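You operate a simulated robot arm through the tools that you are given. There is no shell and no other tool. Be economical: measure what you need, move in short steps, check, and stop when the job is done.

You run a simulated two-armed robot. Do the job below in one go: nothing can be reset, and whatever is moved stays where it is left.

Task
On the table, fold the blue napkin in half.

Only the result counts: the job must be done as asked and must still hold three seconds after the hand-in. Knocking over, shifting, dropping, spilling or breaking anything else fails it. Flat cloth is picked up by pressing the open fingertips on it (5 to 10 N) and closing them slowly along it; thin cloth reads only 2 to 8 mm in the jaws.

Robot
Two 7-joint arms with two-finger parallel grippers on one trunk, on a base that drives. Base frame: it is fixed to the floor where the robot stands at the start and does not move with it; the origin is under the middle of the robot, x ahead of it, y to its left, z up. Units: m, rad, N and s.
The left shoulder is at the start at [0.07, 0.134, 1.151], the right one opposite. Places, roughly: table [0.6, 0, 0.9]. Payload 1.57 kg a hand.
The tool frame of a hand sits at the grasp point between the pads (the TCP): z along the fingers, y along the line on which they close. The tips reach 0.03 m beyond it. Largest opening 0.08 m; finger width 0.017, thickness 0.012; the body of the gripper, 0.04 by 0.082 m, starts 0.08 m behind the TCP.
Orientation is told as [roll, pitch, yaw] about the base's x, y, z axes, in that order, counted from this pose: with the fingers straight down and closing along the base's y, the tool's x points along the base's -x, its y along +y and its z along -z.

Tools
- The arms move only by the tool play_rows. It takes "left_plan", "right_plan" or both (then of equal length, played together; a hand with none holds still); each is a list of rows, each a list of 3 entries, a list of its own where there are three numbers: the turn, a rotation vector about the tool's x, y, z in units of 5 degrees (1.0 is 5 degrees), then the shift along the tool's x, y, z in units of 20 mm (1.0 is 20 mm), then the closure, from 0 (fully open) to 1 (shut). In form: [[[rx, ry, rz], [tx, ty, tz], claw], ...]. A call has 1 to 20 rows; each row shifts and turns the commanded pose from where the row before left it, along the tool's axes as they then stand. A call with a number of a shift or a turn outside -1 to 1 is refused whole. Rows are played at 5 a second. More than 0.05 m and 0.15 rad between two rows, or a gripper value outside its range, and nothing of the call is played. Where a pose cannot be reached the arm comes as near as it can. A force on the tool above 40 N (or 10 N above the force at the start of the call, whichever is more), or a blocked arm, ends the call early, and 0.2 s more pass. Each finger travels about 0.153 m/s and halts on what it meets, pressing with about 26 N; the grip force reading is that of the motor and also rises with nothing between the fingers. The clock runs only during rows and for 0.2 s after the last one: add rows that do not move to give the fingers time. The reply holds the time, the measured pose of the TCP, the force on the tool along the base axes, the opening and the grip force, in the units named above and with some noise, and new pictures: "show" is both (left out), scene, wrist or none (wrist: the cameras of the hands that moved).
- Cameras (640 x 400 px; columns grow to the right, rows downward): "scene" is now at [0.1226, -0.0083, 1.3552]; the picture's right is [-0.11, -0.99, 0.00], its down [-0.80, 0.09, -0.59] and it looks along [0.59, -0.06, -0.80] (base axes); focal length 225 px, centre (320, 200). "left" rides on the left gripper at [0.072, 0.007, -0.122] in its tool frame; the picture's right is [-0.09, 1.00, 0.00], its down [-0.84, -0.08, -0.54] and it looks along [-0.54, -0.05, 0.84] (tool axes); focal length 238 px, centre (320, 200). "right" rides on the right gripper at [0.072, -0.007, -0.122] in its tool frame; the picture's right is [0.09, 1.00, 0.00], its down [-0.84, 0.08, -0.54] and it looks along [-0.54, 0.05, 0.84] (tool axes); focal length 238 px, centre (320, 200). There is no depth. A picture from a camera that has moved, and an enlarged one, comes with that camera's place and axes in the base frame and with its lens.
- lift_body(by): slides the trunk up (or, below 0, down) by that many m; the arms and the scene camera ride with it, the base frame stays. It gives what a move gives, with no picture.
- roll_base(legs): drives the robot by 1 to 6 legs, each [ahead, left, turn to the left] in m, m and rad, along the robot's own axes; the way and the turn of a leg run together, so that a leg with both is an arc; at most 1.5 m and 3.142 rad a leg. The arms and the cameras ride along, it lands a little off, and it stops where it bumps. It gives what a move gives, and a new picture of the scene camera.
- turn_head(pan, tilt): turns the head with the scene camera to pan (to the left, within 1.501 rad either way) and tilt (down, from -0.506 to 1.204), counted from straight ahead of the robot. It gives what a move gives, and a new picture of the scene camera.
- enlarge(camera, box): a new picture of the part [left, top, right, bottom] of that camera's present view, enlarged. It takes no simulated time.
- close_job(): hands the job in; it is judged then, once.

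Work in short steps. Places have to be worked out from the pictures, the camera data and where the tool is seen: move nearer, look again, correct. Check each grasp and each placing, and mend what went wrong. You have 120 turns and 260 pictures in all, those below and enlarged ones among them. Open the grippers and draw the arms clear of the work before you hand the job in, unless the task says otherwise; then end with one line.

The tools are called after "Call:" as name(argument=value, ...) on one line, values as JSON. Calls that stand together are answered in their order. play_rows: Moves the arms, as the interface text tells. Its arguments: {"type":"object","properties":{"left_plan":{"type":"array","items":{"type":"array"}},"right_plan":{"type":"array","items":{"type":"array"}},"show":{"type":"string","enum":["both","scene","wrist","none"]}},"required":[]} The other tools are called the same way: lift_body (by) slides the trunk up or down; roll_base (legs) drives the base; turn_head (pan, tilt) turns the head that bears the scene camera; enlarge (camera, box) takes an enlarged picture of a part of a camera's view; close_job () hands the job in.

At the start:

```text
t: 0.0
left_eef_pos: [0.4663, 0.2109, 1.0301]
left_tool_rot: [0.0, 0.002, 0.0]
left_ft_force: [-0.2, -0.2, -0.9]
left_width: 0.0799
left_gripper_force: 0.0
right_eef_pos: [0.4475, -0.1756, 1.0788]
right_tool_rot: [0.0, 0.0, 0.001]
right_ft_force: [-0.4, 0.1, 0.7]
right_width: 0.0799
right_gripper_force: 0.0
trunk travel left (down, up): [-0.725, 0.215]
robot x, y, heading: [0.0018, -0.0005, -0.001]
head pan, tilt: [-0.108, 0.934]
```

scene: 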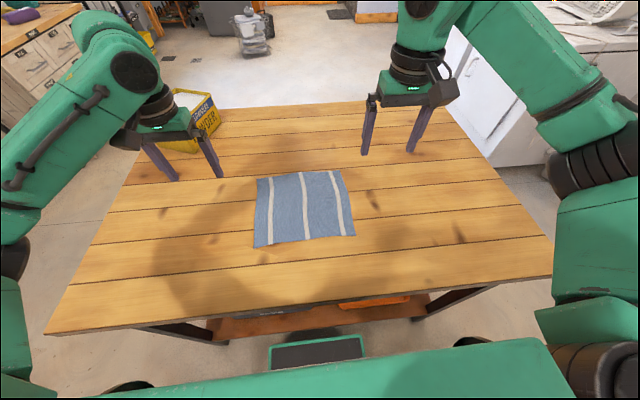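
right: 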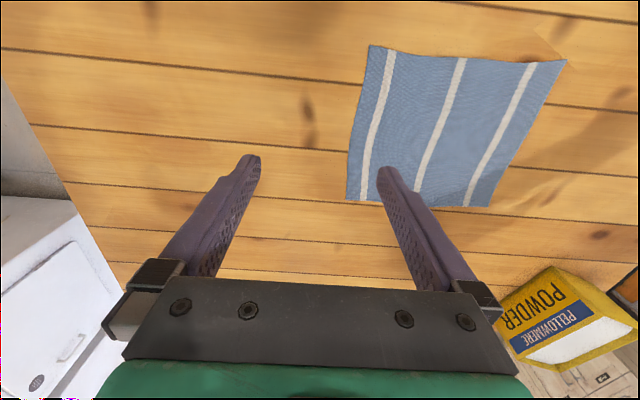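
left: 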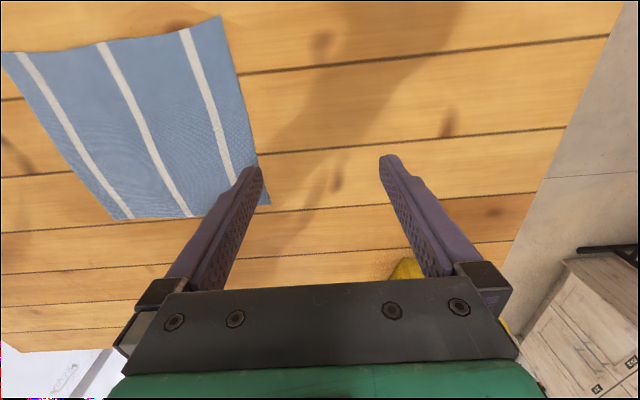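

From the scene picture the napkin spans about x 0.39–0.64 and y −0.13–0.14. I plan to grip its two near corners, one with each hand, and fold them over to the far edge. First I bring both hands above those corners.

Call:
play_rows(left_plan=[[[0, 0, 0], [0.367, -0.589, 0.722], 0.1], [[0, 0, 0], [0.367, -0.589, 0.722], 0.2], [[0, 0, 0], [0.367, -0.589, 0.722], 0.3], [[0, 0, 0], [0.367, -0.589, 0.722], 0.4], [[0, 0, 0], [0.367, -0.589, 0.722], 0.5], [[0, 0, 0], [0.367, -0.589, 0.722], 0.5], [[0, 0, 0], [0.367, -0.589, 0.722], 0.5], [[0, 0, 0], [0.367, -0.589, 0.722], 0.5], [[0, 0, 0], [0.367, -0.589, 0.722], 0.5], [[0, 0, 0], [0, 0, 0], 0.5]], right_plan=[[[0, 0, 0], [0.211, 0.42, 0.993], 0.1], [[0, 0, 0], [0.211, 0.42, 0.993], 0.2], [[0, 0, 0], [0.211, 0.42, 0.993], 0.3], [[0, 0, 0], [0.211, 0.42, 0.993], 0.4], [[0, 0, 0], [0.211, 0.42, 0.993], 0.5], [[0, 0, 0], [0.211, 0.42, 0.993], 0.5], [[0, 0, 0], [0.211, 0.42, 0.993], 0.5], [[0, 0, 0], [0.211, 0.42, 0.993], 0.5], [[0, 0, 0], [0.211, 0.42, 0.993], 0.5], [[0, 0, 0], [0, 0, 0], 0.5]])

```text
t: 2.2
left_eef_pos: [0.3997, 0.1043, 0.8998]
left_tool_rot: [-0.001, 0.001, 0.002]
left_ft_force: [0.4, -0.1, -0.2]
left_width: 0.0401
left_gripper_force: 0.0
right_eef_pos: [0.4086, -0.0997, 0.9007]
right_tool_rot: [0.001, 0.0, 0.0]
right_ft_force: [-0.4, 0.4, -0.2]
right_width: 0.0403
right_gripper_force: 0.2
trunk travel left (down, up): [-0.725, 0.215]
robot x, y, heading: [0.0001, 0.0015, -0.002]
head pan, tilt: [-0.108, 0.934]
camera scene: at [0.1225, -0.0082, 1.3552], right [-0.11, -0.99, 0.0], down [-0.8, 0.09, -0.59], along [0.59, -0.06, -0.8], focal length 225 px, centre (320, 200)
camera right: at [0.337, -0.1047, 1.023], right [-0.09, 1.0, 0.0], down [0.84, 0.08, 0.54], along [0.54, 0.05, -0.84], focal length 238 px, centre (320, 200)
camera left: at [0.3278, 0.1117, 1.0223], right [0.09, 1.0, 0.0], down [0.84, -0.08, 0.54], along [0.54, -0.05, -0.84], focal length 238 px, centre (320, 200)
```

scene: 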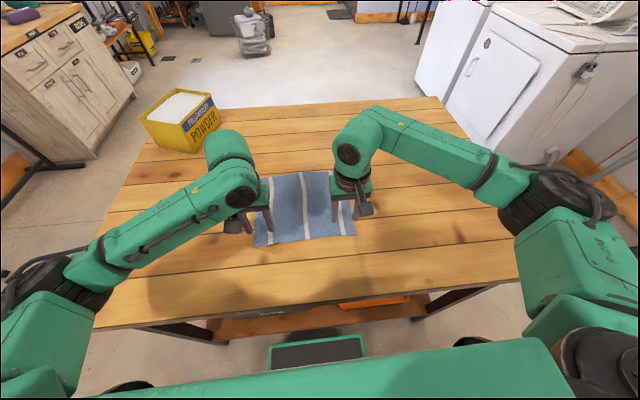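
right: 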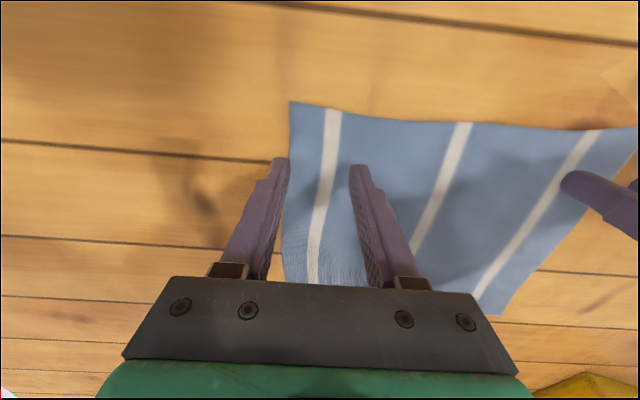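
left: 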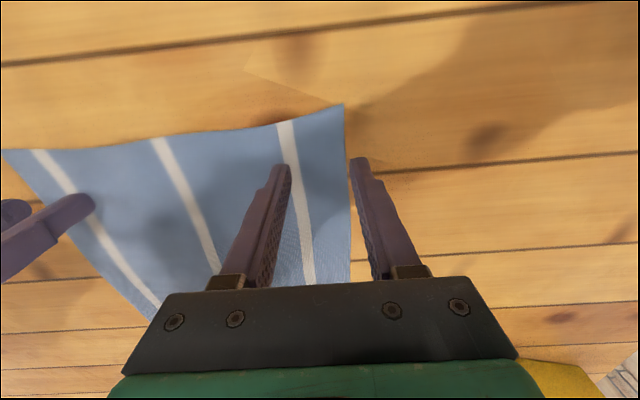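

The near corners come out at about (0.372, 0.127) and (0.378, −0.127). I set both hands just inside the near edge, lower them to 10 mm above the table, and narrow the opening.

Call:
play_rows(left_plan=[[[0, 0, 0], [0.31, -0.09, 0.83], 0.55], [[0, 0, 0], [0.31, -0.09, 0.83], 0.6], [[0, 0, 0], [0.31, -0.09, 0.83], 0.6], [[0, 0, 0], [0, 0, 0], 0.6]], right_plan=[[[0, 0, 0], [0.34, 0, 0.83], 0.55], [[0, 0, 0], [0.34, 0, 0.83], 0.6], [[0, 0, 0], [0.34, 0, 0.83], 0.6], [[0, 0, 0], [0, 0, 0], 0.6]])

```text
t: 2.7
left_eef_pos: [0.3945, 0.1014, 0.8908]
left_tool_rot: [-0.006, -0.027, 0.004]
left_ft_force: [-4.2, 0.3, 21.2]
left_width: 0.0318
left_gripper_force: 0.0
right_eef_pos: [0.4017, -0.098, 0.8909]
right_tool_rot: [0.012, -0.022, -0.003]
right_ft_force: [-3.6, -1.7, 19.7]
right_width: 0.0325
right_gripper_force: 0.1
trunk travel left (down, up): [-0.725, 0.215]
robot x, y, heading: [-0.0015, -0.0029, -0.002]
head pan, tilt: [-0.108, 0.934]
stopped in row 2 (left hand): the force on the tool passed its limit (the readings are from after the stop); the commanded pose is now the measured one
camera scene: at [0.1162, -0.0086, 1.3563], right [-0.11, -0.99, 0.0], down [-0.8, 0.09, -0.6], along [0.59, -0.06, -0.8], focal length 225 px, centre (320, 200)
camera right: at [0.3272, -0.1046, 1.012], right [-0.09, 1.0, 0.01], down [0.82, 0.07, 0.56], along [0.56, 0.06, -0.83], focal length 238 px, centre (320, 200)
camera left: at [0.319, 0.1095, 1.0106], right [0.09, 1.0, 0.0], down [0.82, -0.07, 0.57], along [0.57, -0.05, -0.82], focal length 238 px, centre (320, 200)
```

scene: 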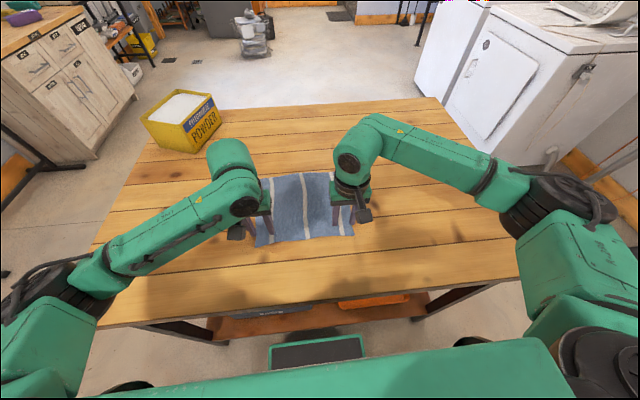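
right: 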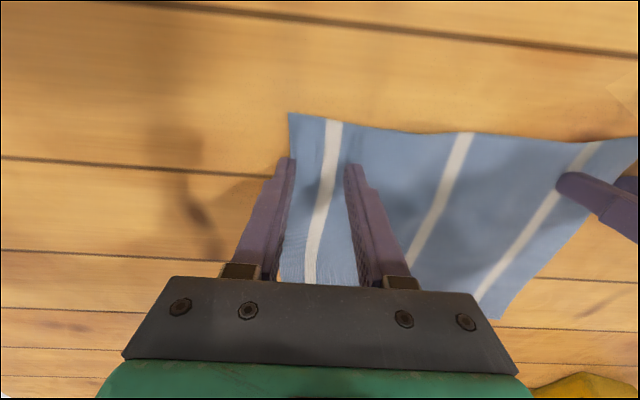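
left: 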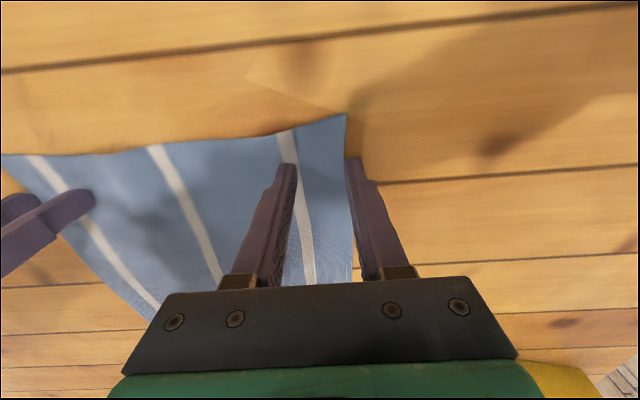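

Both hands met the surface with the tips at about z 0.862, so the table top is higher than stated. Recomputed for that height, the napkin spans x 0.365–0.588 and y ±0.122, and both cameras now agree. I lift a little, level the tools and move to the corrected spots.

Call:
play_rows(left_plan=[[[-0.07, 0.31, 0], [0, 0, -0.75], 0.6], [[0, 0, 0], [0.61, -0.18, 0], 0.6], [[0, 0, 0], [0.61, -0.19, 0], 0.6], [[0, 0, 0], [0, 0, 0], 0.6], [[0, 0, 0], [0, 0, 0], 0.6]], right_plan=[[[0.14, 0.25, 0], [0, 0, -0.75], 0.6], [[0, 0, 0], [0.6, 0.2, 0], 0.6], [[0, 0, 0], [0.59, 0.2, 0], 0.6], [[0, 0, 0], [0, 0, 0], 0.6], [[0, 0, 0], [0, 0, 0], 0.6]], show="wrist")

```text
t: 3.9
left_eef_pos: [0.3746, 0.0962, 0.9019]
left_tool_rot: [-0.002, 0.004, 0.002]
left_ft_force: [0.0, 0.7, 0.4]
left_width: 0.0323
left_gripper_force: 0.0
right_eef_pos: [0.382, -0.091, 0.9023]
right_tool_rot: [-0.004, 0.006, -0.003]
right_ft_force: [0.3, -0.2, -0.3]
right_width: 0.0321
right_gripper_force: 0.1
trunk travel left (down, up): [-0.725, 0.215]
robot x, y, heading: [0.0015, -0.0001, 0.001]
head pan, tilt: [-0.108, 0.934]
camera right: at [0.3106, -0.0955, 1.0252], right [-0.09, 1.0, 0.0], down [0.84, 0.08, 0.54], along [0.54, 0.05, -0.84], focal length 238 px, centre (320, 200)
camera left: at [0.3023, 0.1014, 1.0244], right [0.09, 1.0, 0.0], down [0.84, -0.07, 0.54], along [0.54, -0.05, -0.84], focal length 238 px, centre (320, 200)
```

right: 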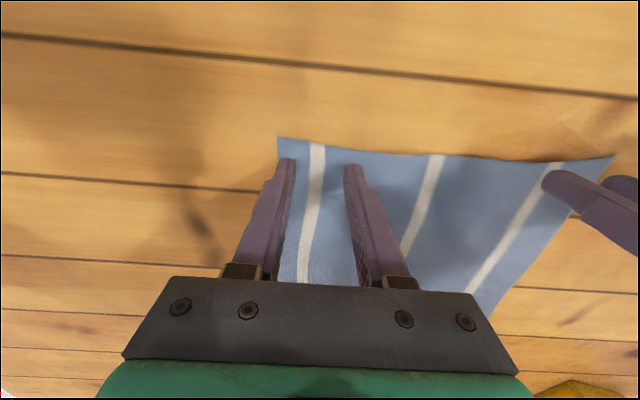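
left: 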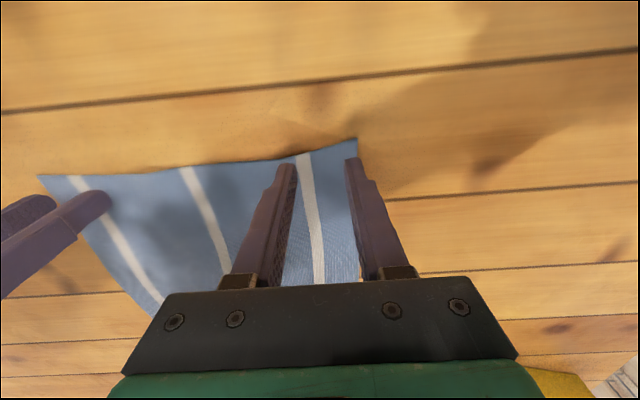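

The outer fingers sit very close to the side edges, so I shift both hands slightly inward and back, then lower them gently to contact.

Call:
play_rows(left_plan=[[[0, 0, 0], [0.3, -0.3, 0], 0.6], [[0, 0, 0], [0, 0, 0.15], 0.6], [[0, 0, 0], [0, 0, 0.15], 0.6], [[0, 0, 0], [0, 0, 0.15], 0.6], [[0, 0, 0], [0, 0, 0], 0.6]], right_plan=[[[0, 0, 0], [0.3, 0.15, 0], 0.6], [[0, 0, 0], [0, 0, 0.15], 0.6], [[0, 0, 0], [0, 0, 0.15], 0.6], [[0, 0, 0], [0, 0, 0.15], 0.6], [[0, 0, 0], [0, 0, 0], 0.6]], show="wrist")

```text
t: 5.1
left_eef_pos: [0.3686, 0.0888, 0.8937]
left_tool_rot: [0.0, 0.004, 0.005]
left_ft_force: [-0.1, -0.4, -0.4]
left_width: 0.0322
left_gripper_force: 0.1
right_eef_pos: [0.3768, -0.0881, 0.8932]
right_tool_rot: [-0.003, 0.006, -0.003]
right_ft_force: [0.1, 0.4, 0.2]
right_width: 0.0318
right_gripper_force: 0.0
trunk travel left (down, up): [-0.725, 0.215]
robot x, y, heading: [-0.0027, 0.0006, -0.001]
head pan, tilt: [-0.108, 0.934]
camera right: at [0.3047, -0.0921, 1.0159], right [-0.09, 1.0, 0.0], down [0.84, 0.08, 0.54], along [0.54, 0.05, -0.84], focal length 238 px, centre (320, 200)
camera left: at [0.2962, 0.0957, 1.0153], right [0.09, 1.0, 0.0], down [0.84, -0.07, 0.54], along [0.54, -0.05, -0.84], focal length 238 px, centre (320, 200)
```

right: 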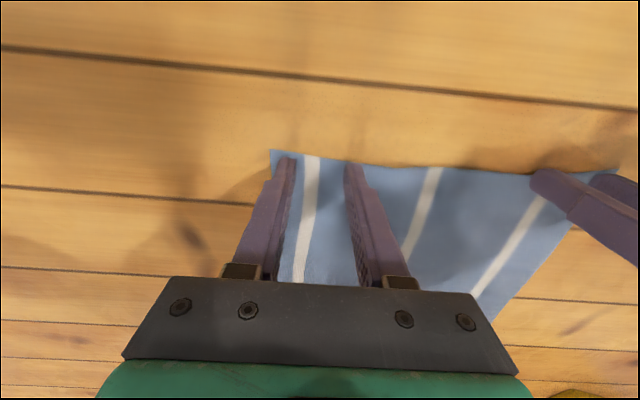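
left: 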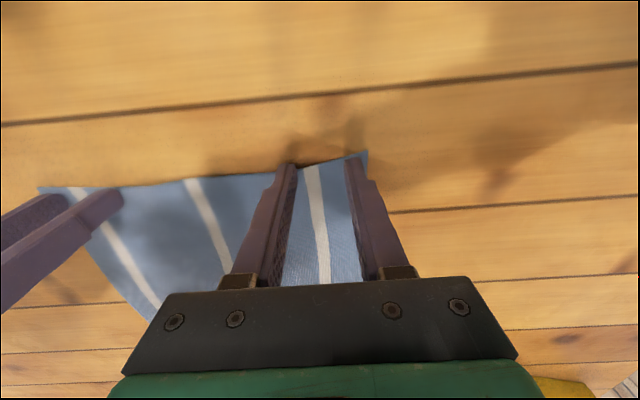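

The tips are just above the cloth with no contact force yet. I nudge the left hand 3 mm in from the edge and lower both by about 3 mm.

Call:
play_rows(left_plan=[[[0, 0, 0], [-0.15, 0, 0], 0.6], [[0, 0, 0], [0, 0, 0.08], 0.6], [[0, 0, 0], [0, 0, 0.08], 0.6], [[0, 0, 0], [0, 0, 0], 0.6]], right_plan=[[[0, 0, 0], [-0.05, 0, 0], 0.6], [[0, 0, 0], [0, 0, 0.08], 0.6], [[0, 0, 0], [0, 0, 0.08], 0.6], [[0, 0, 0], [0, 0, 0], 0.6]], show="none")

```text
t: 6.1
left_eef_pos: [0.3695, 0.09, 0.8917]
left_tool_rot: [0.001, 0.001, 0.003]
left_ft_force: [3.0, 0.1, 12.3]
left_width: 0.032
left_gripper_force: 0.0
right_eef_pos: [0.3767, -0.0877, 0.891]
right_tool_rot: [-0.001, 0.003, -0.002]
right_ft_force: [2.9, -0.1, 9.6]
right_width: 0.032
right_gripper_force: 0.0
trunk travel left (down, up): [-0.725, 0.215]
robot x, y, heading: [0.0017, 0.0015, -0.001]
head pan, tilt: [-0.108, 0.934]
```

Both hands press at roughly 10–12 N. I ease off slightly and close the fingers slowly along the cloth.

Call:
play_rows(left_plan=[[[0, 0, 0], [0, 0, -0.03], 0.63], [[0, 0, 0], [0, 0, 0], 0.67], [[0, 0, 0], [0, 0, 0], 0.71], [[0, 0, 0], [0, 0, 0], 0.75], [[0, 0, 0], [0, 0, 0], 0.79], [[0, 0, 0], [0, 0, 0], 0.83], [[0, 0, 0], [0, 0, 0], 0.87], [[0, 0, 0], [0, 0, 0], 0.91], [[0, 0, 0], [0, 0, 0], 0.95], [[0, 0, 0], [0, 0, 0], 1.0], [[0, 0, 0], [0, 0, 0], 1.0], [[0, 0, 0], [0, 0, 0], 1.0]], right_plan=[[[0, 0, 0], [0, 0, -0.01], 0.63], [[0, 0, 0], [0, 0, 0], 0.67], [[0, 0, 0], [0, 0, 0], 0.71], [[0, 0, 0], [0, 0, 0], 0.75], [[0, 0, 0], [0, 0, 0], 0.79], [[0, 0, 0], [0, 0, 0], 0.83], [[0, 0, 0], [0, 0, 0], 0.87], [[0, 0, 0], [0, 0, 0], 0.91], [[0, 0, 0], [0, 0, 0], 0.95], [[0, 0, 0], [0, 0, 0], 1.0], [[0, 0, 0], [0, 0, 0], 1.0], [[0, 0, 0], [0, 0, 0], 1.0]], show="wrist")

```text
t: 8.7
left_eef_pos: [0.3694, 0.0904, 0.8902]
left_tool_rot: [0.0, 0.001, 0.002]
left_ft_force: [-0.3, -6.4, 11.1]
left_width: 0.0
left_gripper_force: 21.0
right_eef_pos: [0.3754, -0.0882, 0.8909]
right_tool_rot: [-0.003, 0.003, 0.0]
right_ft_force: [0.0, 8.6, 14.2]
right_width: 0.0016
right_gripper_force: 23.6
trunk travel left (down, up): [-0.725, 0.215]
robot x, y, heading: [0.0027, 0.0025, 0.001]
head pan, tilt: [-0.108, 0.934]
camera right: at [0.3033, -0.0917, 1.0139], right [-0.09, 1.0, 0.0], down [0.84, 0.08, 0.54], along [0.54, 0.05, -0.84], focal length 238 px, centre (320, 200)
camera left: at [0.2968, 0.0959, 1.0136], right [0.09, 1.0, 0.0], down [0.84, -0.07, 0.54], along [0.54, -0.05, -0.84], focal length 238 px, centre (320, 200)
```

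right: 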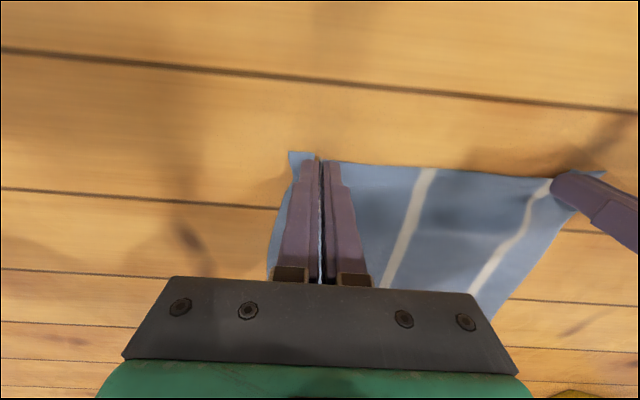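
left: 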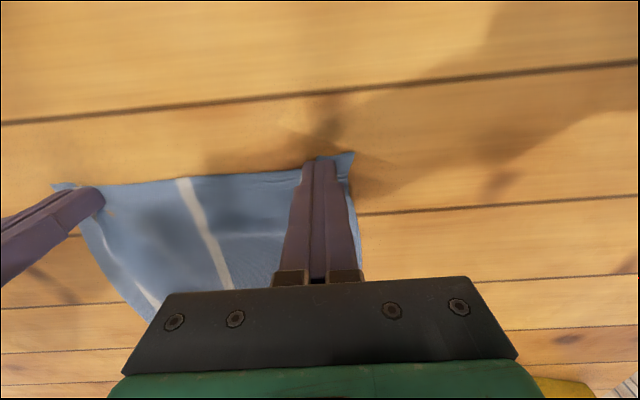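

The cloth gathered at both hands, but the widths read only about 0 and 1.6 mm. I lift 25 mm to test the grips.

Call:
play_rows(left_plan=[[[0, 0, 0], [0, 0, -0.4], 1], [[0, 0, 0], [0, 0, -0.4], 1], [[0, 0, 0], [0, 0, -0.45], 1], [[0, 0, 0], [0, 0, 0], 1]], right_plan=[[[0, 0, 0], [0, 0, -0.4], 1], [[0, 0, 0], [0, 0, -0.4], 1], [[0, 0, 0], [0, 0, -0.45], 1], [[0, 0, 0], [0, 0, 0], 1]])

```text
t: 9.7
left_eef_pos: [0.3708, 0.0897, 0.9151]
left_tool_rot: [0.0, 0.005, 0.003]
left_ft_force: [-0.3, -0.1, -0.3]
left_width: 0.0
left_gripper_force: 21.7
right_eef_pos: [0.3773, -0.0869, 0.9149]
right_tool_rot: [-0.004, 0.006, -0.002]
right_ft_force: [0.5, -0.8, 0.2]
right_width: 0.0019
right_gripper_force: 23.6
trunk travel left (down, up): [-0.725, 0.215]
robot x, y, heading: [-0.003, 0.0036, 0.003]
head pan, tilt: [-0.108, 0.934]
camera scene: at [0.1229, -0.0084, 1.3552], right [-0.11, -0.99, 0.0], down [-0.8, 0.09, -0.59], along [0.59, -0.06, -0.8], focal length 225 px, centre (320, 200)
camera right: at [0.3059, -0.0922, 1.0379], right [-0.09, 1.0, 0.0], down [0.84, 0.08, 0.54], along [0.53, 0.05, -0.84], focal length 238 px, centre (320, 200)
camera left: at [0.2991, 0.0954, 1.0378], right [0.09, 1.0, 0.0], down [0.84, -0.07, 0.54], along [0.53, -0.05, -0.84], focal length 238 px, centre (320, 200)
```

scene: 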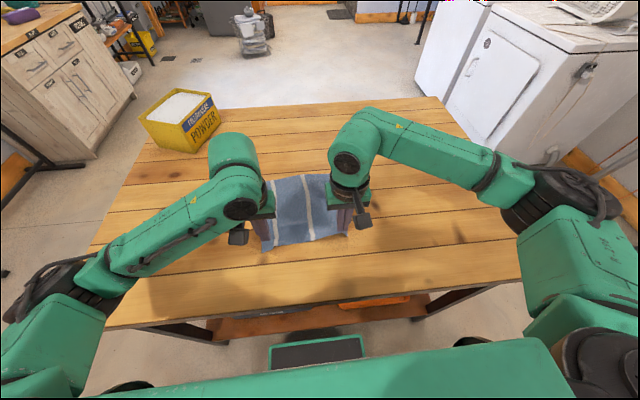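
right: 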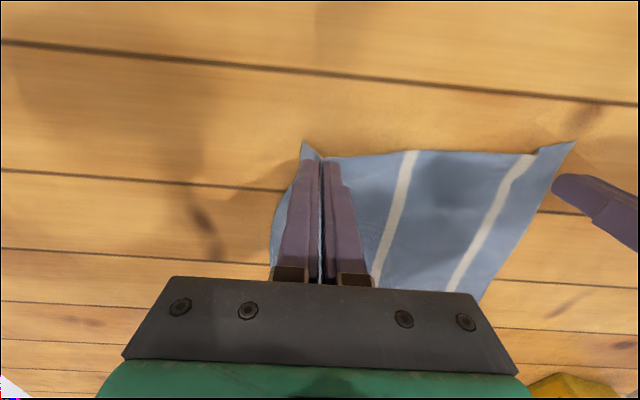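
left: 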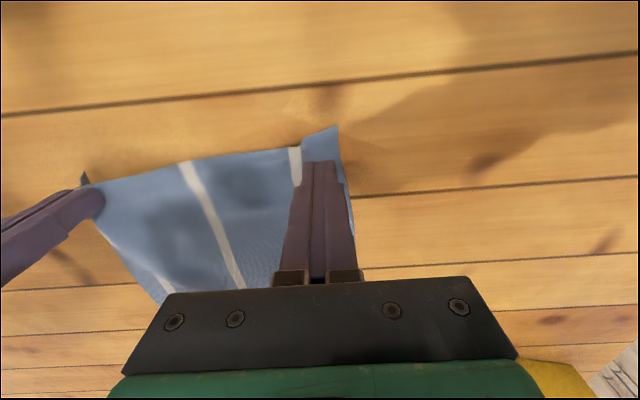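

The right hand holds a fold but the left slipped. I lower the right again while keeping its grip, then open the left to about 40 mm, move it 4 mm further in and lower it for another try.

Call:
play_rows(left_plan=[[[0, 0, 0], [-0.1, 0, 0], 0.7], [[0, 0, 0], [-0.1, 0, 0.3], 0.5], [[0, 0, 0], [0, 0, 0.35], 0.5], [[0, 0, 0], [0, 0, 0.35], 0.5], [[0, 0, 0], [0, 0, 0], 0.5]], right_plan=[[[0, 0, 0], [0, 0, 0.3], 1], [[0, 0, 0], [0, 0, 0.3], 1], [[0, 0, 0], [0, 0, 0.3], 1], [[0, 0, 0], [0, 0, 0.1], 1], [[0, 0, 0], [0, 0, 0], 1]], show="wrist")

```text
t: 10.9
left_eef_pos: [0.3741, 0.0904, 0.8946]
left_tool_rot: [0.001, 0.006, 0.003]
left_ft_force: [-1.0, 0.7, 0.1]
left_width: 0.0403
left_gripper_force: 0.0
right_eef_pos: [0.3773, -0.0882, 0.8942]
right_tool_rot: [-0.003, 0.007, -0.004]
right_ft_force: [-0.6, 0.0, -0.5]
right_width: 0.0018
right_gripper_force: 23.6
trunk travel left (down, up): [-0.725, 0.215]
robot x, y, heading: [-0.0007, -0.0003, -0.003]
head pan, tilt: [-0.108, 0.934]
camera right: at [0.3058, -0.0925, 1.0178], right [-0.09, 1.0, 0.0], down [0.84, 0.08, 0.54], along [0.53, 0.05, -0.84], focal length 238 px, centre (320, 200)
camera left: at [0.303, 0.0958, 1.0175], right [0.09, 1.0, 0.0], down [0.84, -0.07, 0.54], along [0.54, -0.05, -0.84], focal length 238 px, centre (320, 200)
```

right: 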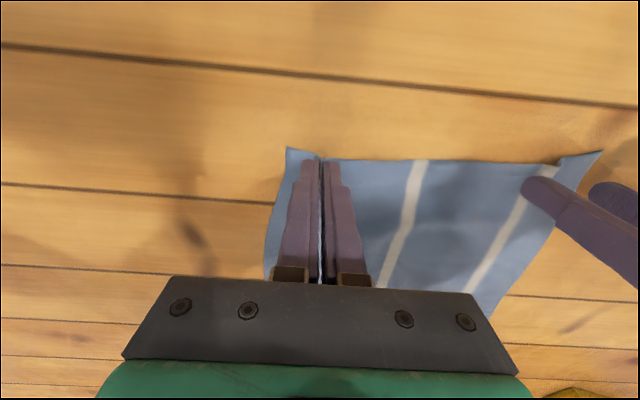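
left: 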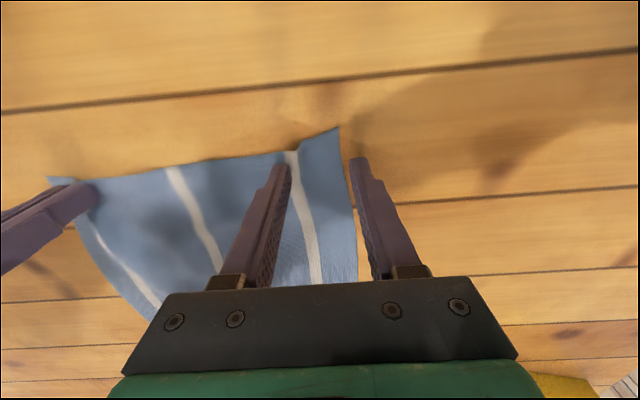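

The left corner was drawn in to y≈0.105 and a ridge now stands at y≈0.075, so the outer finger is off the cloth. I raise the left hand, centre it on the ridge and lower it to press.

Call:
play_rows(left_plan=[[[0, 0, 0], [0, 0, -0.4], 0.5], [[0, 0, 0], [0.1, -0.72, 0], 0.5], [[0, 0, 0], [0, 0, 0.2], 0.5], [[0, 0, 0], [0, 0, 0.2], 0.5], [[0, 0, 0], [0, 0, 0.1], 0.5], [[0, 0, 0], [0, 0, 0.08], 0.5], [[0, 0, 0], [0, 0, 0], 0.5]], show="wrist")

```text
t: 12.5
left_eef_pos: [0.3729, 0.075, 0.8909]
left_tool_rot: [0.0, 0.006, 0.004]
left_ft_force: [-0.4, -0.4, -0.1]
left_width: 0.0397
left_gripper_force: 0.0
right_eef_pos: [0.3772, -0.0886, 0.8955]
right_tool_rot: [-0.004, 0.004, -0.004]
right_ft_force: [-0.4, 0.4, -0.1]
right_width: 0.0018
right_gripper_force: 23.7
trunk travel left (down, up): [-0.725, 0.215]
robot x, y, heading: [0.0018, -0.0003, -0.001]
head pan, tilt: [-0.108, 0.934]
camera left: at [0.3012, 0.0812, 1.0141], right [0.09, 1.0, 0.0], down [0.84, -0.07, 0.54], along [0.54, -0.05, -0.84], focal length 238 px, centre (320, 200)
```

left: 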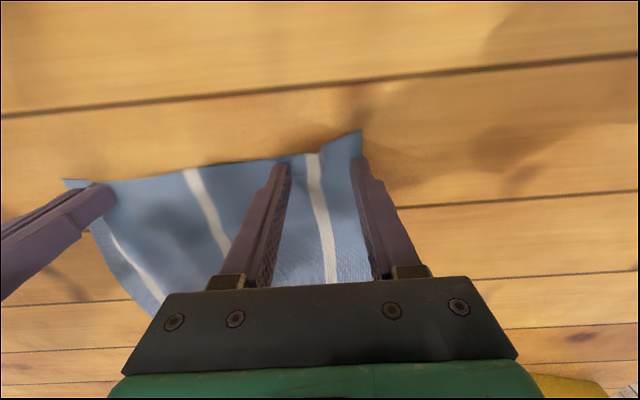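

The outer finger only just reaches the cloth edge. I shift the left hand another 6 mm inward, narrow it slightly and press.

Call:
play_rows(left_plan=[[[0, 0, 0], [0, 0, -0.3], 0.55], [[0, 0, 0], [0, -0.3, 0], 0.55], [[0, 0, 0], [0, 0, 0.2], 0.55], [[0, 0, 0], [0, 0, 0.1], 0.55], [[0, 0, 0], [0, 0, 0.06], 0.55], [[0, 0, 0], [0, 0, 0.05], 0.55], [[0, 0, 0], [0, 0, 0], 0.55]], show="wrist")

```text
t: 14.1
left_eef_pos: [0.3732, 0.0697, 0.8906]
left_tool_rot: [-0.001, 0.003, 0.006]
left_ft_force: [1.6, 1.4, 14.4]
left_width: 0.0361
left_gripper_force: 0.1
right_eef_pos: [0.3765, -0.0872, 0.896]
right_tool_rot: [-0.005, 0.004, -0.003]
right_ft_force: [-0.4, -0.2, 0.7]
right_width: 0.0016
right_gripper_force: 22.9
trunk travel left (down, up): [-0.725, 0.215]
robot x, y, heading: [-0.0011, -0.0003, 0.0]
head pan, tilt: [-0.108, 0.934]
camera left: at [0.3003, 0.0754, 1.0131], right [0.09, 1.0, 0.0], down [0.84, -0.07, 0.54], along [0.54, -0.05, -0.84], focal length 238 px, centre (320, 200)
```

left: 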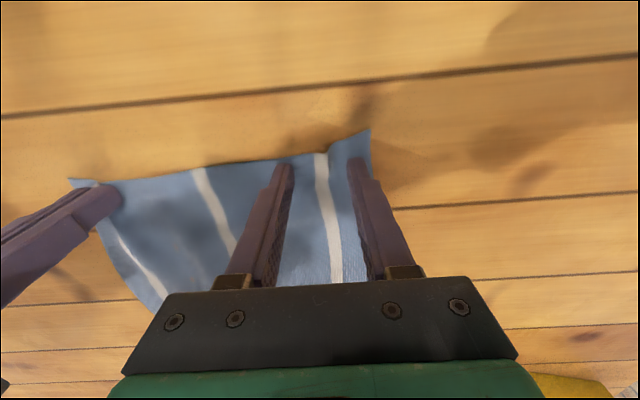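

Both left fingers now press on cloth with the ridge between them. I ease the force slightly and close slowly.

Call:
play_rows(left_plan=[[[0, 0, 0], [0, 0, -0.04], 0.57], [[0, 0, 0], [0, 0, 0], 0.6], [[0, 0, 0], [0, 0, 0], 0.63], [[0, 0, 0], [0, 0, 0], 0.66], [[0, 0, 0], [0, 0, 0], 0.69], [[0, 0, 0], [0, 0, 0], 0.72], [[0, 0, 0], [0, 0, 0], 0.75], [[0, 0, 0], [0, 0, 0], 0.78], [[0, 0, 0], [0, 0, 0], 0.81], [[0, 0, 0], [0, 0, 0], 0.84], [[0, 0, 0], [0, 0, 0], 0.87], [[0, 0, 0], [0, 0, 0], 0.9], [[0, 0, 0], [0, 0, 0], 0.93], [[0, 0, 0], [0, 0, 0], 0.97], [[0, 0, 0], [0, 0, 0], 1.0], [[0, 0, 0], [0, 0, 0], 1.0], [[0, 0, 0], [0, 0, 0], 1.0]], show="wrist")

```text
t: 17.7
left_eef_pos: [0.3726, 0.0687, 0.892]
left_tool_rot: [-0.002, 0.003, 0.001]
left_ft_force: [-0.4, -10.2, 9.3]
left_width: 0.0019
left_gripper_force: 23.5
right_eef_pos: [0.376, -0.0888, 0.895]
right_tool_rot: [-0.002, 0.006, -0.002]
right_ft_force: [-1.7, 10.2, -0.4]
right_width: 0.0019
right_gripper_force: 23.5
trunk travel left (down, up): [-0.725, 0.215]
robot x, y, heading: [0.0003, 0.0017, -0.004]
head pan, tilt: [-0.108, 0.934]
camera left: at [0.3001, 0.0751, 1.0134], right [0.09, 1.0, 0.0], down [0.84, -0.07, 0.54], along [0.54, -0.05, -0.84], focal length 238 px, centre (320, 200)
```

left: 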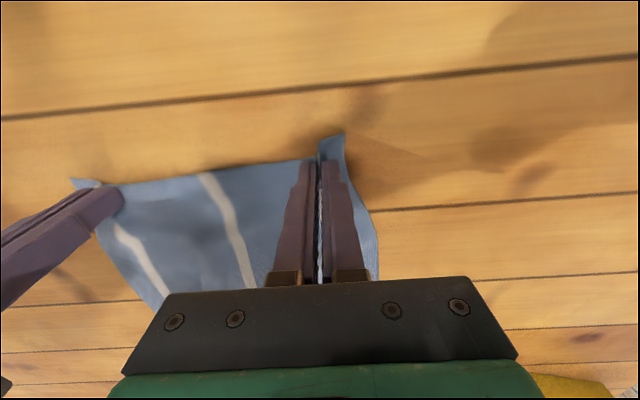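

Both hands now hold the cloth at about 1.9 mm each, with some tension between them. I swing both hands through the first half of an arc toward the fold line at x≈0.475.

Call:
play_rows(left_plan=[[[0, 0, 0], [-0.08, -0.1, -0.82], 1], [[0, 0, 0], [-0.23, 0, -0.8], 1], [[0, 0, 0], [-0.376, 0, -0.75], 1], [[0, 0, 0], [-0.51, 0, -0.678], 1], [[0, 0, 0], [-0.628, 0, -0.585], 1], [[0, 0, 0], [-0.728, 0, -0.475], 1], [[0, 0, 0], [-0.806, 0, -0.35], 1], [[0, 0, 0], [-0.859, 0, -0.214], 1], [[0, 0, 0], [-0.885, 0, -0.072], 1], [[0, 0, 0], [0, 0, 0], 1]], right_plan=[[[0, 0, 0], [-0.08, 0, -0.82], 1], [[0, 0, 0], [-0.23, 0, -0.8], 1], [[0, 0, 0], [-0.376, 0, -0.75], 1], [[0, 0, 0], [-0.51, 0, -0.678], 1], [[0, 0, 0], [-0.628, 0, -0.585], 1], [[0, 0, 0], [-0.728, 0, -0.475], 1], [[0, 0, 0], [-0.806, 0, -0.35], 1], [[0, 0, 0], [-0.859, 0, -0.214], 1], [[0, 0, 0], [-0.885, 0, -0.072], 1], [[0, 0, 0], [0, 0, 0], 1]])

```text
t: 19.9
left_eef_pos: [0.4769, 0.0672, 0.9852]
left_tool_rot: [0.0, 0.004, 0.003]
left_ft_force: [0.4, -6.1, 0.0]
left_width: 0.0022
left_gripper_force: 23.3
right_eef_pos: [0.479, -0.0865, 0.9901]
right_tool_rot: [-0.003, 0.006, -0.001]
right_ft_force: [-0.7, 5.8, -1.0]
right_width: 0.0018
right_gripper_force: 23.4
trunk travel left (down, up): [-0.725, 0.215]
robot x, y, heading: [0.0046, 0.0014, -0.002]
head pan, tilt: [-0.108, 0.934]
camera scene: at [0.1223, -0.0082, 1.3553], right [-0.11, -0.99, 0.0], down [-0.8, 0.09, -0.59], along [0.59, -0.06, -0.8], focal length 225 px, centre (320, 200)
camera right: at [0.4075, -0.0918, 1.113], right [-0.09, 1.0, 0.0], down [0.84, 0.08, 0.54], along [0.54, 0.05, -0.84], focal length 238 px, centre (320, 200)
camera left: at [0.4038, 0.0735, 1.1083], right [0.09, 1.0, 0.0], down [0.84, -0.07, 0.54], along [0.54, -0.05, -0.84], focal length 238 px, centre (320, 200)
```

scene: 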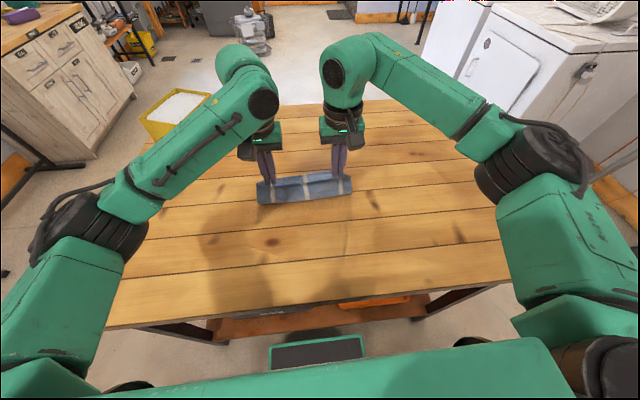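
right: 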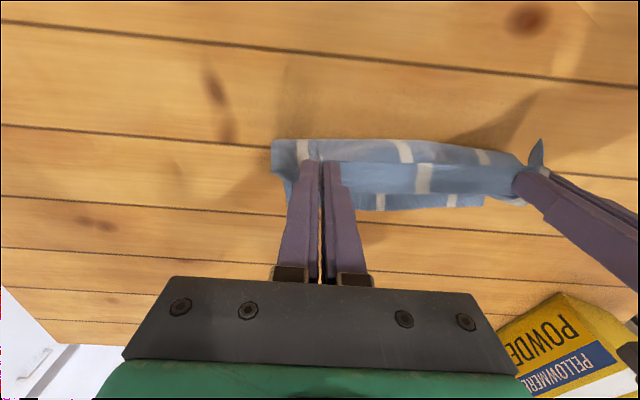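
left: 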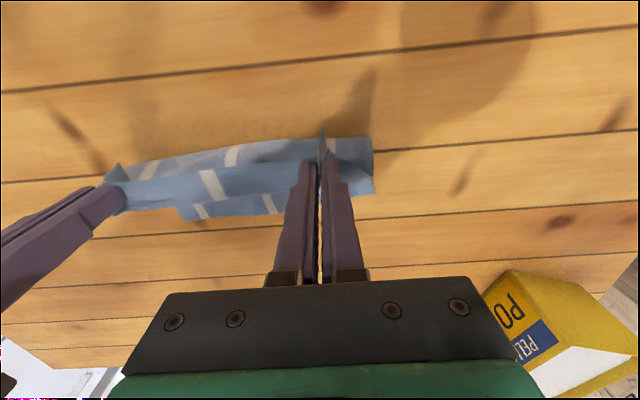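

The cloth is lifted cleanly, with the fold line near x≈0.48. I continue through the second half of the arc toward the far edge.

Call:
play_rows(left_plan=[[[0, 0, 0], [-0.885, 0, 0.072], 1], [[0, 0, 0], [-0.859, 0, 0.214], 1], [[0, 0, 0], [-0.806, 0, 0.35], 1], [[0, 0, 0], [-0.728, 0, 0.475], 1], [[0, 0, 0], [-0.628, 0, 0.585], 1], [[0, 0, 0], [-0.51, 0, 0.678], 1], [[0, 0, 0], [-0.376, 0, 0.7], 1], [[0, 0, 0], [-0.15, 0, 0.6], 1], [[0, 0, 0], [0, 0, 0], 1]], right_plan=[[[0, 0, 0], [-0.885, 0, 0.072], 1], [[0, 0, 0], [-0.859, 0, 0.214], 1], [[0, 0, 0], [-0.806, 0, 0.35], 1], [[0, 0, 0], [-0.728, 0, 0.475], 1], [[0, 0, 0], [-0.628, 0, 0.585], 1], [[0, 0, 0], [-0.51, 0, 0.678], 1], [[0, 0, 0], [-0.376, 0, 0.75], 1], [[0, 0, 0], [-0.25, 0, 0.75], 1], [[0, 0, 0], [0, 0, 0], 1]])

```text
t: 21.9
left_eef_pos: [0.5743, 0.0665, 0.9103]
left_tool_rot: [0.0, 0.006, 0.004]
left_ft_force: [1.0, -7.5, -0.3]
left_width: 0.0023
left_gripper_force: 24.0
right_eef_pos: [0.5802, -0.0873, 0.9119]
right_tool_rot: [-0.004, 0.005, -0.001]
right_ft_force: [-0.3, 7.8, 0.3]
right_width: 0.0022
right_gripper_force: 22.9
trunk travel left (down, up): [-0.725, 0.215]
robot x, y, heading: [-0.0005, -0.0019, 0.005]
head pan, tilt: [-0.108, 0.934]
camera scene: at [0.1226, -0.0084, 1.3552], right [-0.11, -0.99, 0.0], down [-0.8, 0.09, -0.59], along [0.59, -0.06, -0.8], focal length 225 px, centre (320, 200)
camera right: at [0.5083, -0.0923, 1.0341], right [-0.09, 1.0, 0.0], down [0.84, 0.08, 0.54], along [0.54, 0.05, -0.84], focal length 238 px, centre (320, 200)
camera left: at [0.5022, 0.0735, 1.0328], right [0.09, 1.0, 0.0], down [0.84, -0.07, 0.54], along [0.54, -0.05, -0.84], focal length 238 px, centre (320, 200)
```

scene: 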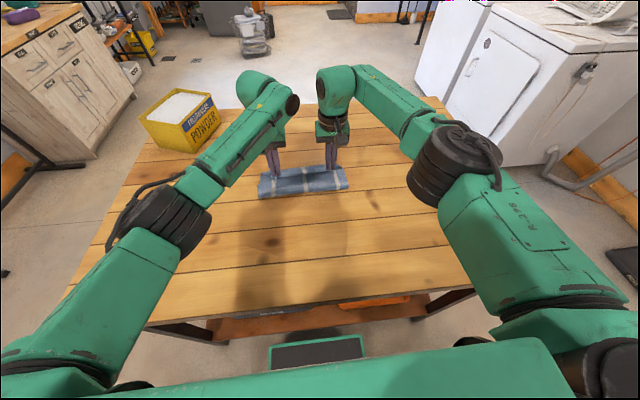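
right: 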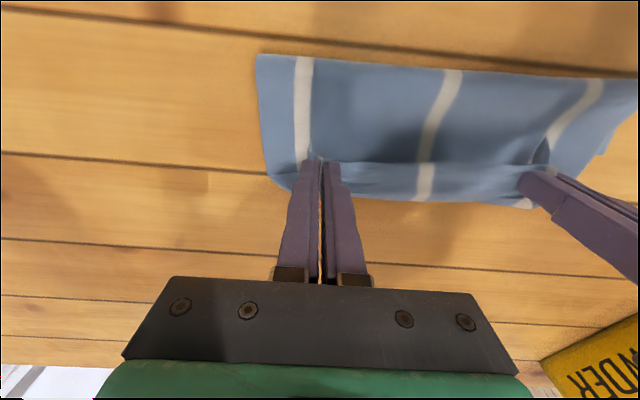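
left: 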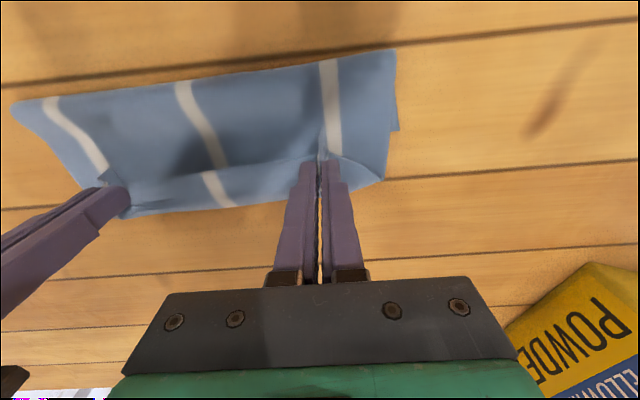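

The folded half is over the far edge but I can't yet tell which layer the front strip belongs to. I enlarge both wrist views before lowering.

Call:
enlarge(camera="right", box=[240, 40, 640, 290])

Call:
enlarge(camera="left", box=[0, 40, 440, 290])

```text
1.60 times, centred on (440, 165) of right
camera zoom: at [0.5083, -0.0923, 1.0341], right [-0.09, 1.0, 0.0], down [0.84, 0.08, 0.54], along [0.54, 0.05, -0.84], focal length 381 px, centre (128, 256)
```

zoom: 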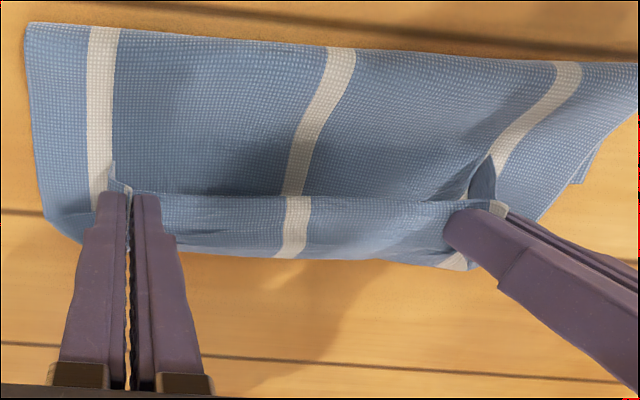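

```text
1.45 times, centred on (220, 165) of left
camera zoom: at [0.5022, 0.0735, 1.0328], right [0.09, 1.0, 0.0], down [0.84, -0.07, 0.54], along [0.54, -0.05, -0.84], focal length 347 px, centre (466, 251)
```

zoom: 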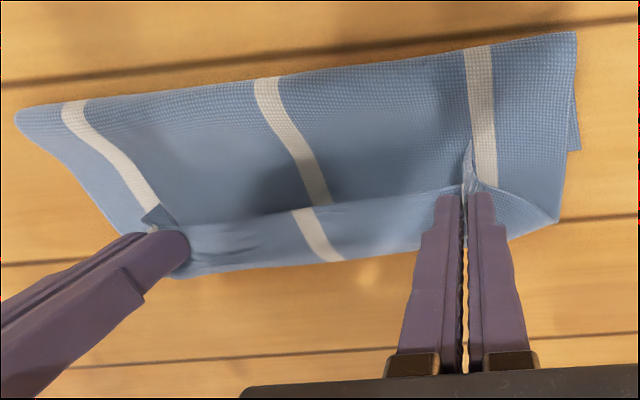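

The front strip looks like the gripped edge curling back, and a lower-layer corner shows on the left side. I enlarge the scene view to locate the layers.

Call:
enlarge(camera="scene", box=[240, 140, 368, 220])

```text
5.00 times, centred on (304, 180) of scene
camera zoom: at [0.1226, -0.0084, 1.3552], right [-0.11, -0.99, 0.0], down [-0.8, 0.09, -0.59], along [0.59, -0.06, -0.8], focal length 1126 px, centre (400, 300)
```

zoom: 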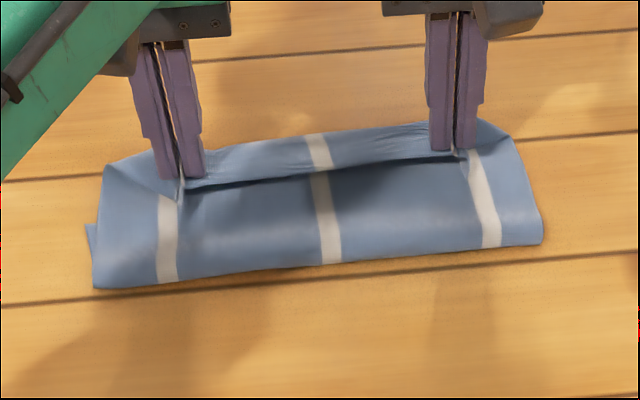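

The fold line ended at x≈0.51 while the bottom layer's far edge is at about 0.56, so I overshot and the top layer is too long. I swing back to upright at x≈0.45 so the bottom half lies down again, then look.

Call:
play_rows(left_plan=[[[0, 0, 0], [0.775, 0, -1], 1], [[0, 0, 0], [0.775, 0, -0.9], 1], [[0, 0, 0], [0.775, 0, -0.7], 1], [[0, 0, 0], [0.775, 0, -0.5], 1], [[0, 0, 0], [0.775, 0, -0.3], 1], [[0, 0, 0], [0.775, 0, -0.2], 1], [[0, 0, 0], [0.775, 0, -0.1], 1], [[0, 0, 0], [0.775, 0, -0.05], 1], [[0, 0, 0], [0, 0, 0], 1], [[0, 0, 0], [0, 0, 0], 1]], right_plan=[[[0, 0, 0], [0.775, 0, -1], 1], [[0, 0, 0], [0.775, 0, -0.9], 1], [[0, 0, 0], [0.775, 0, -0.7], 1], [[0, 0, 0], [0.775, 0, -0.5], 1], [[0, 0, 0], [0.775, 0, -0.3], 1], [[0, 0, 0], [0.775, 0, -0.2], 1], [[0, 0, 0], [0.775, 0, -0.1], 1], [[0, 0, 0], [0.775, 0, -0.05], 1], [[0, 0, 0], [0, 0, 0], 1], [[0, 0, 0], [0, 0, 0], 1]])

Call:
enlarge(camera="scene", box=[224, 130, 384, 230])

```text
t: 24.1
left_eef_pos: [0.4507, 0.0671, 0.9866]
left_tool_rot: [0.0, 0.006, 0.003]
left_ft_force: [1.7, -7.4, 0.4]
left_width: 0.0019
left_gripper_force: 23.3
right_eef_pos: [0.4566, -0.0875, 0.9887]
right_tool_rot: [-0.003, 0.005, -0.003]
right_ft_force: [-0.1, 6.0, -0.2]
right_width: 0.0018
right_gripper_force: 23.4
trunk travel left (down, up): [-0.725, 0.215]
robot x, y, heading: [0.002, 0.0039, 0.003]
head pan, tilt: [-0.108, 0.934]
camera scene: at [0.1229, -0.0083, 1.3552], right [-0.11, -0.99, 0.0], down [-0.8, 0.09, -0.59], along [0.59, -0.06, -0.8], focal length 225 px, centre (320, 200)
camera right: at [0.3849, -0.0919, 1.1103], right [-0.09, 1.0, 0.0], down [0.84, 0.08, 0.54], along [0.53, 0.05, -0.84], focal length 238 px, centre (320, 200)
camera left: at [0.3787, 0.0735, 1.1085], right [0.09, 1.0, 0.0], down [0.84, -0.07, 0.54], along [0.54, -0.05, -0.84], focal length 238 px, centre (320, 200)
```

scene: 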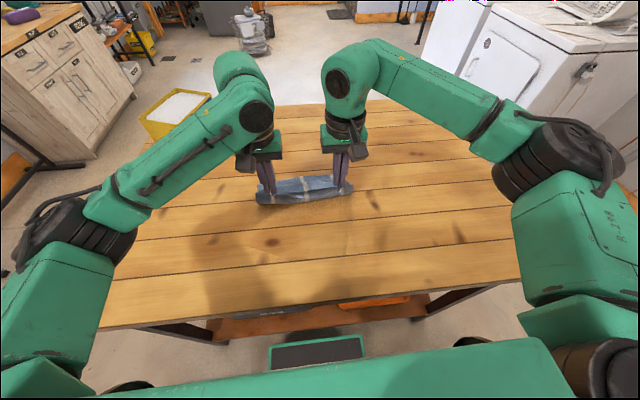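
right: 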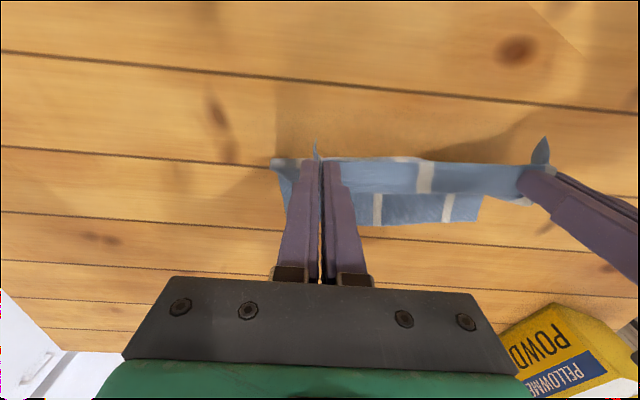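
left: 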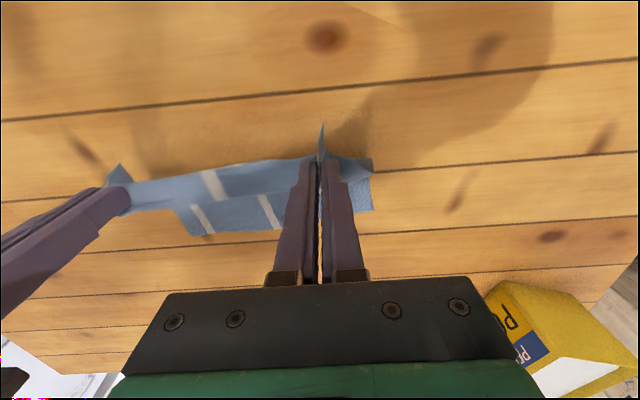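

```text
4.00 times, centred on (304, 180) of scene
camera zoom: at [0.1229, -0.0083, 1.3552], right [-0.11, -0.99, 0.0], down [-0.8, 0.09, -0.59], along [0.59, -0.06, -0.8], focal length 901 px, centre (384, 280)
```

zoom: 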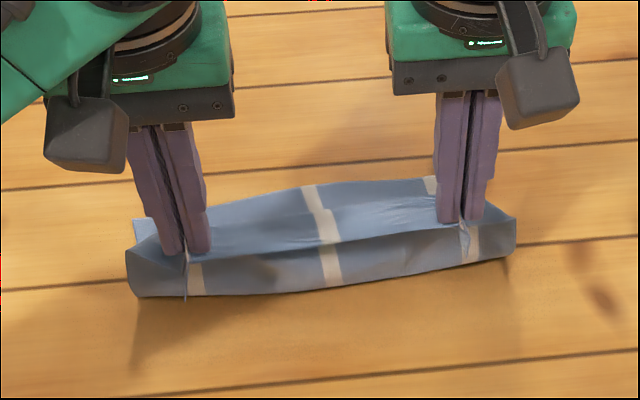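

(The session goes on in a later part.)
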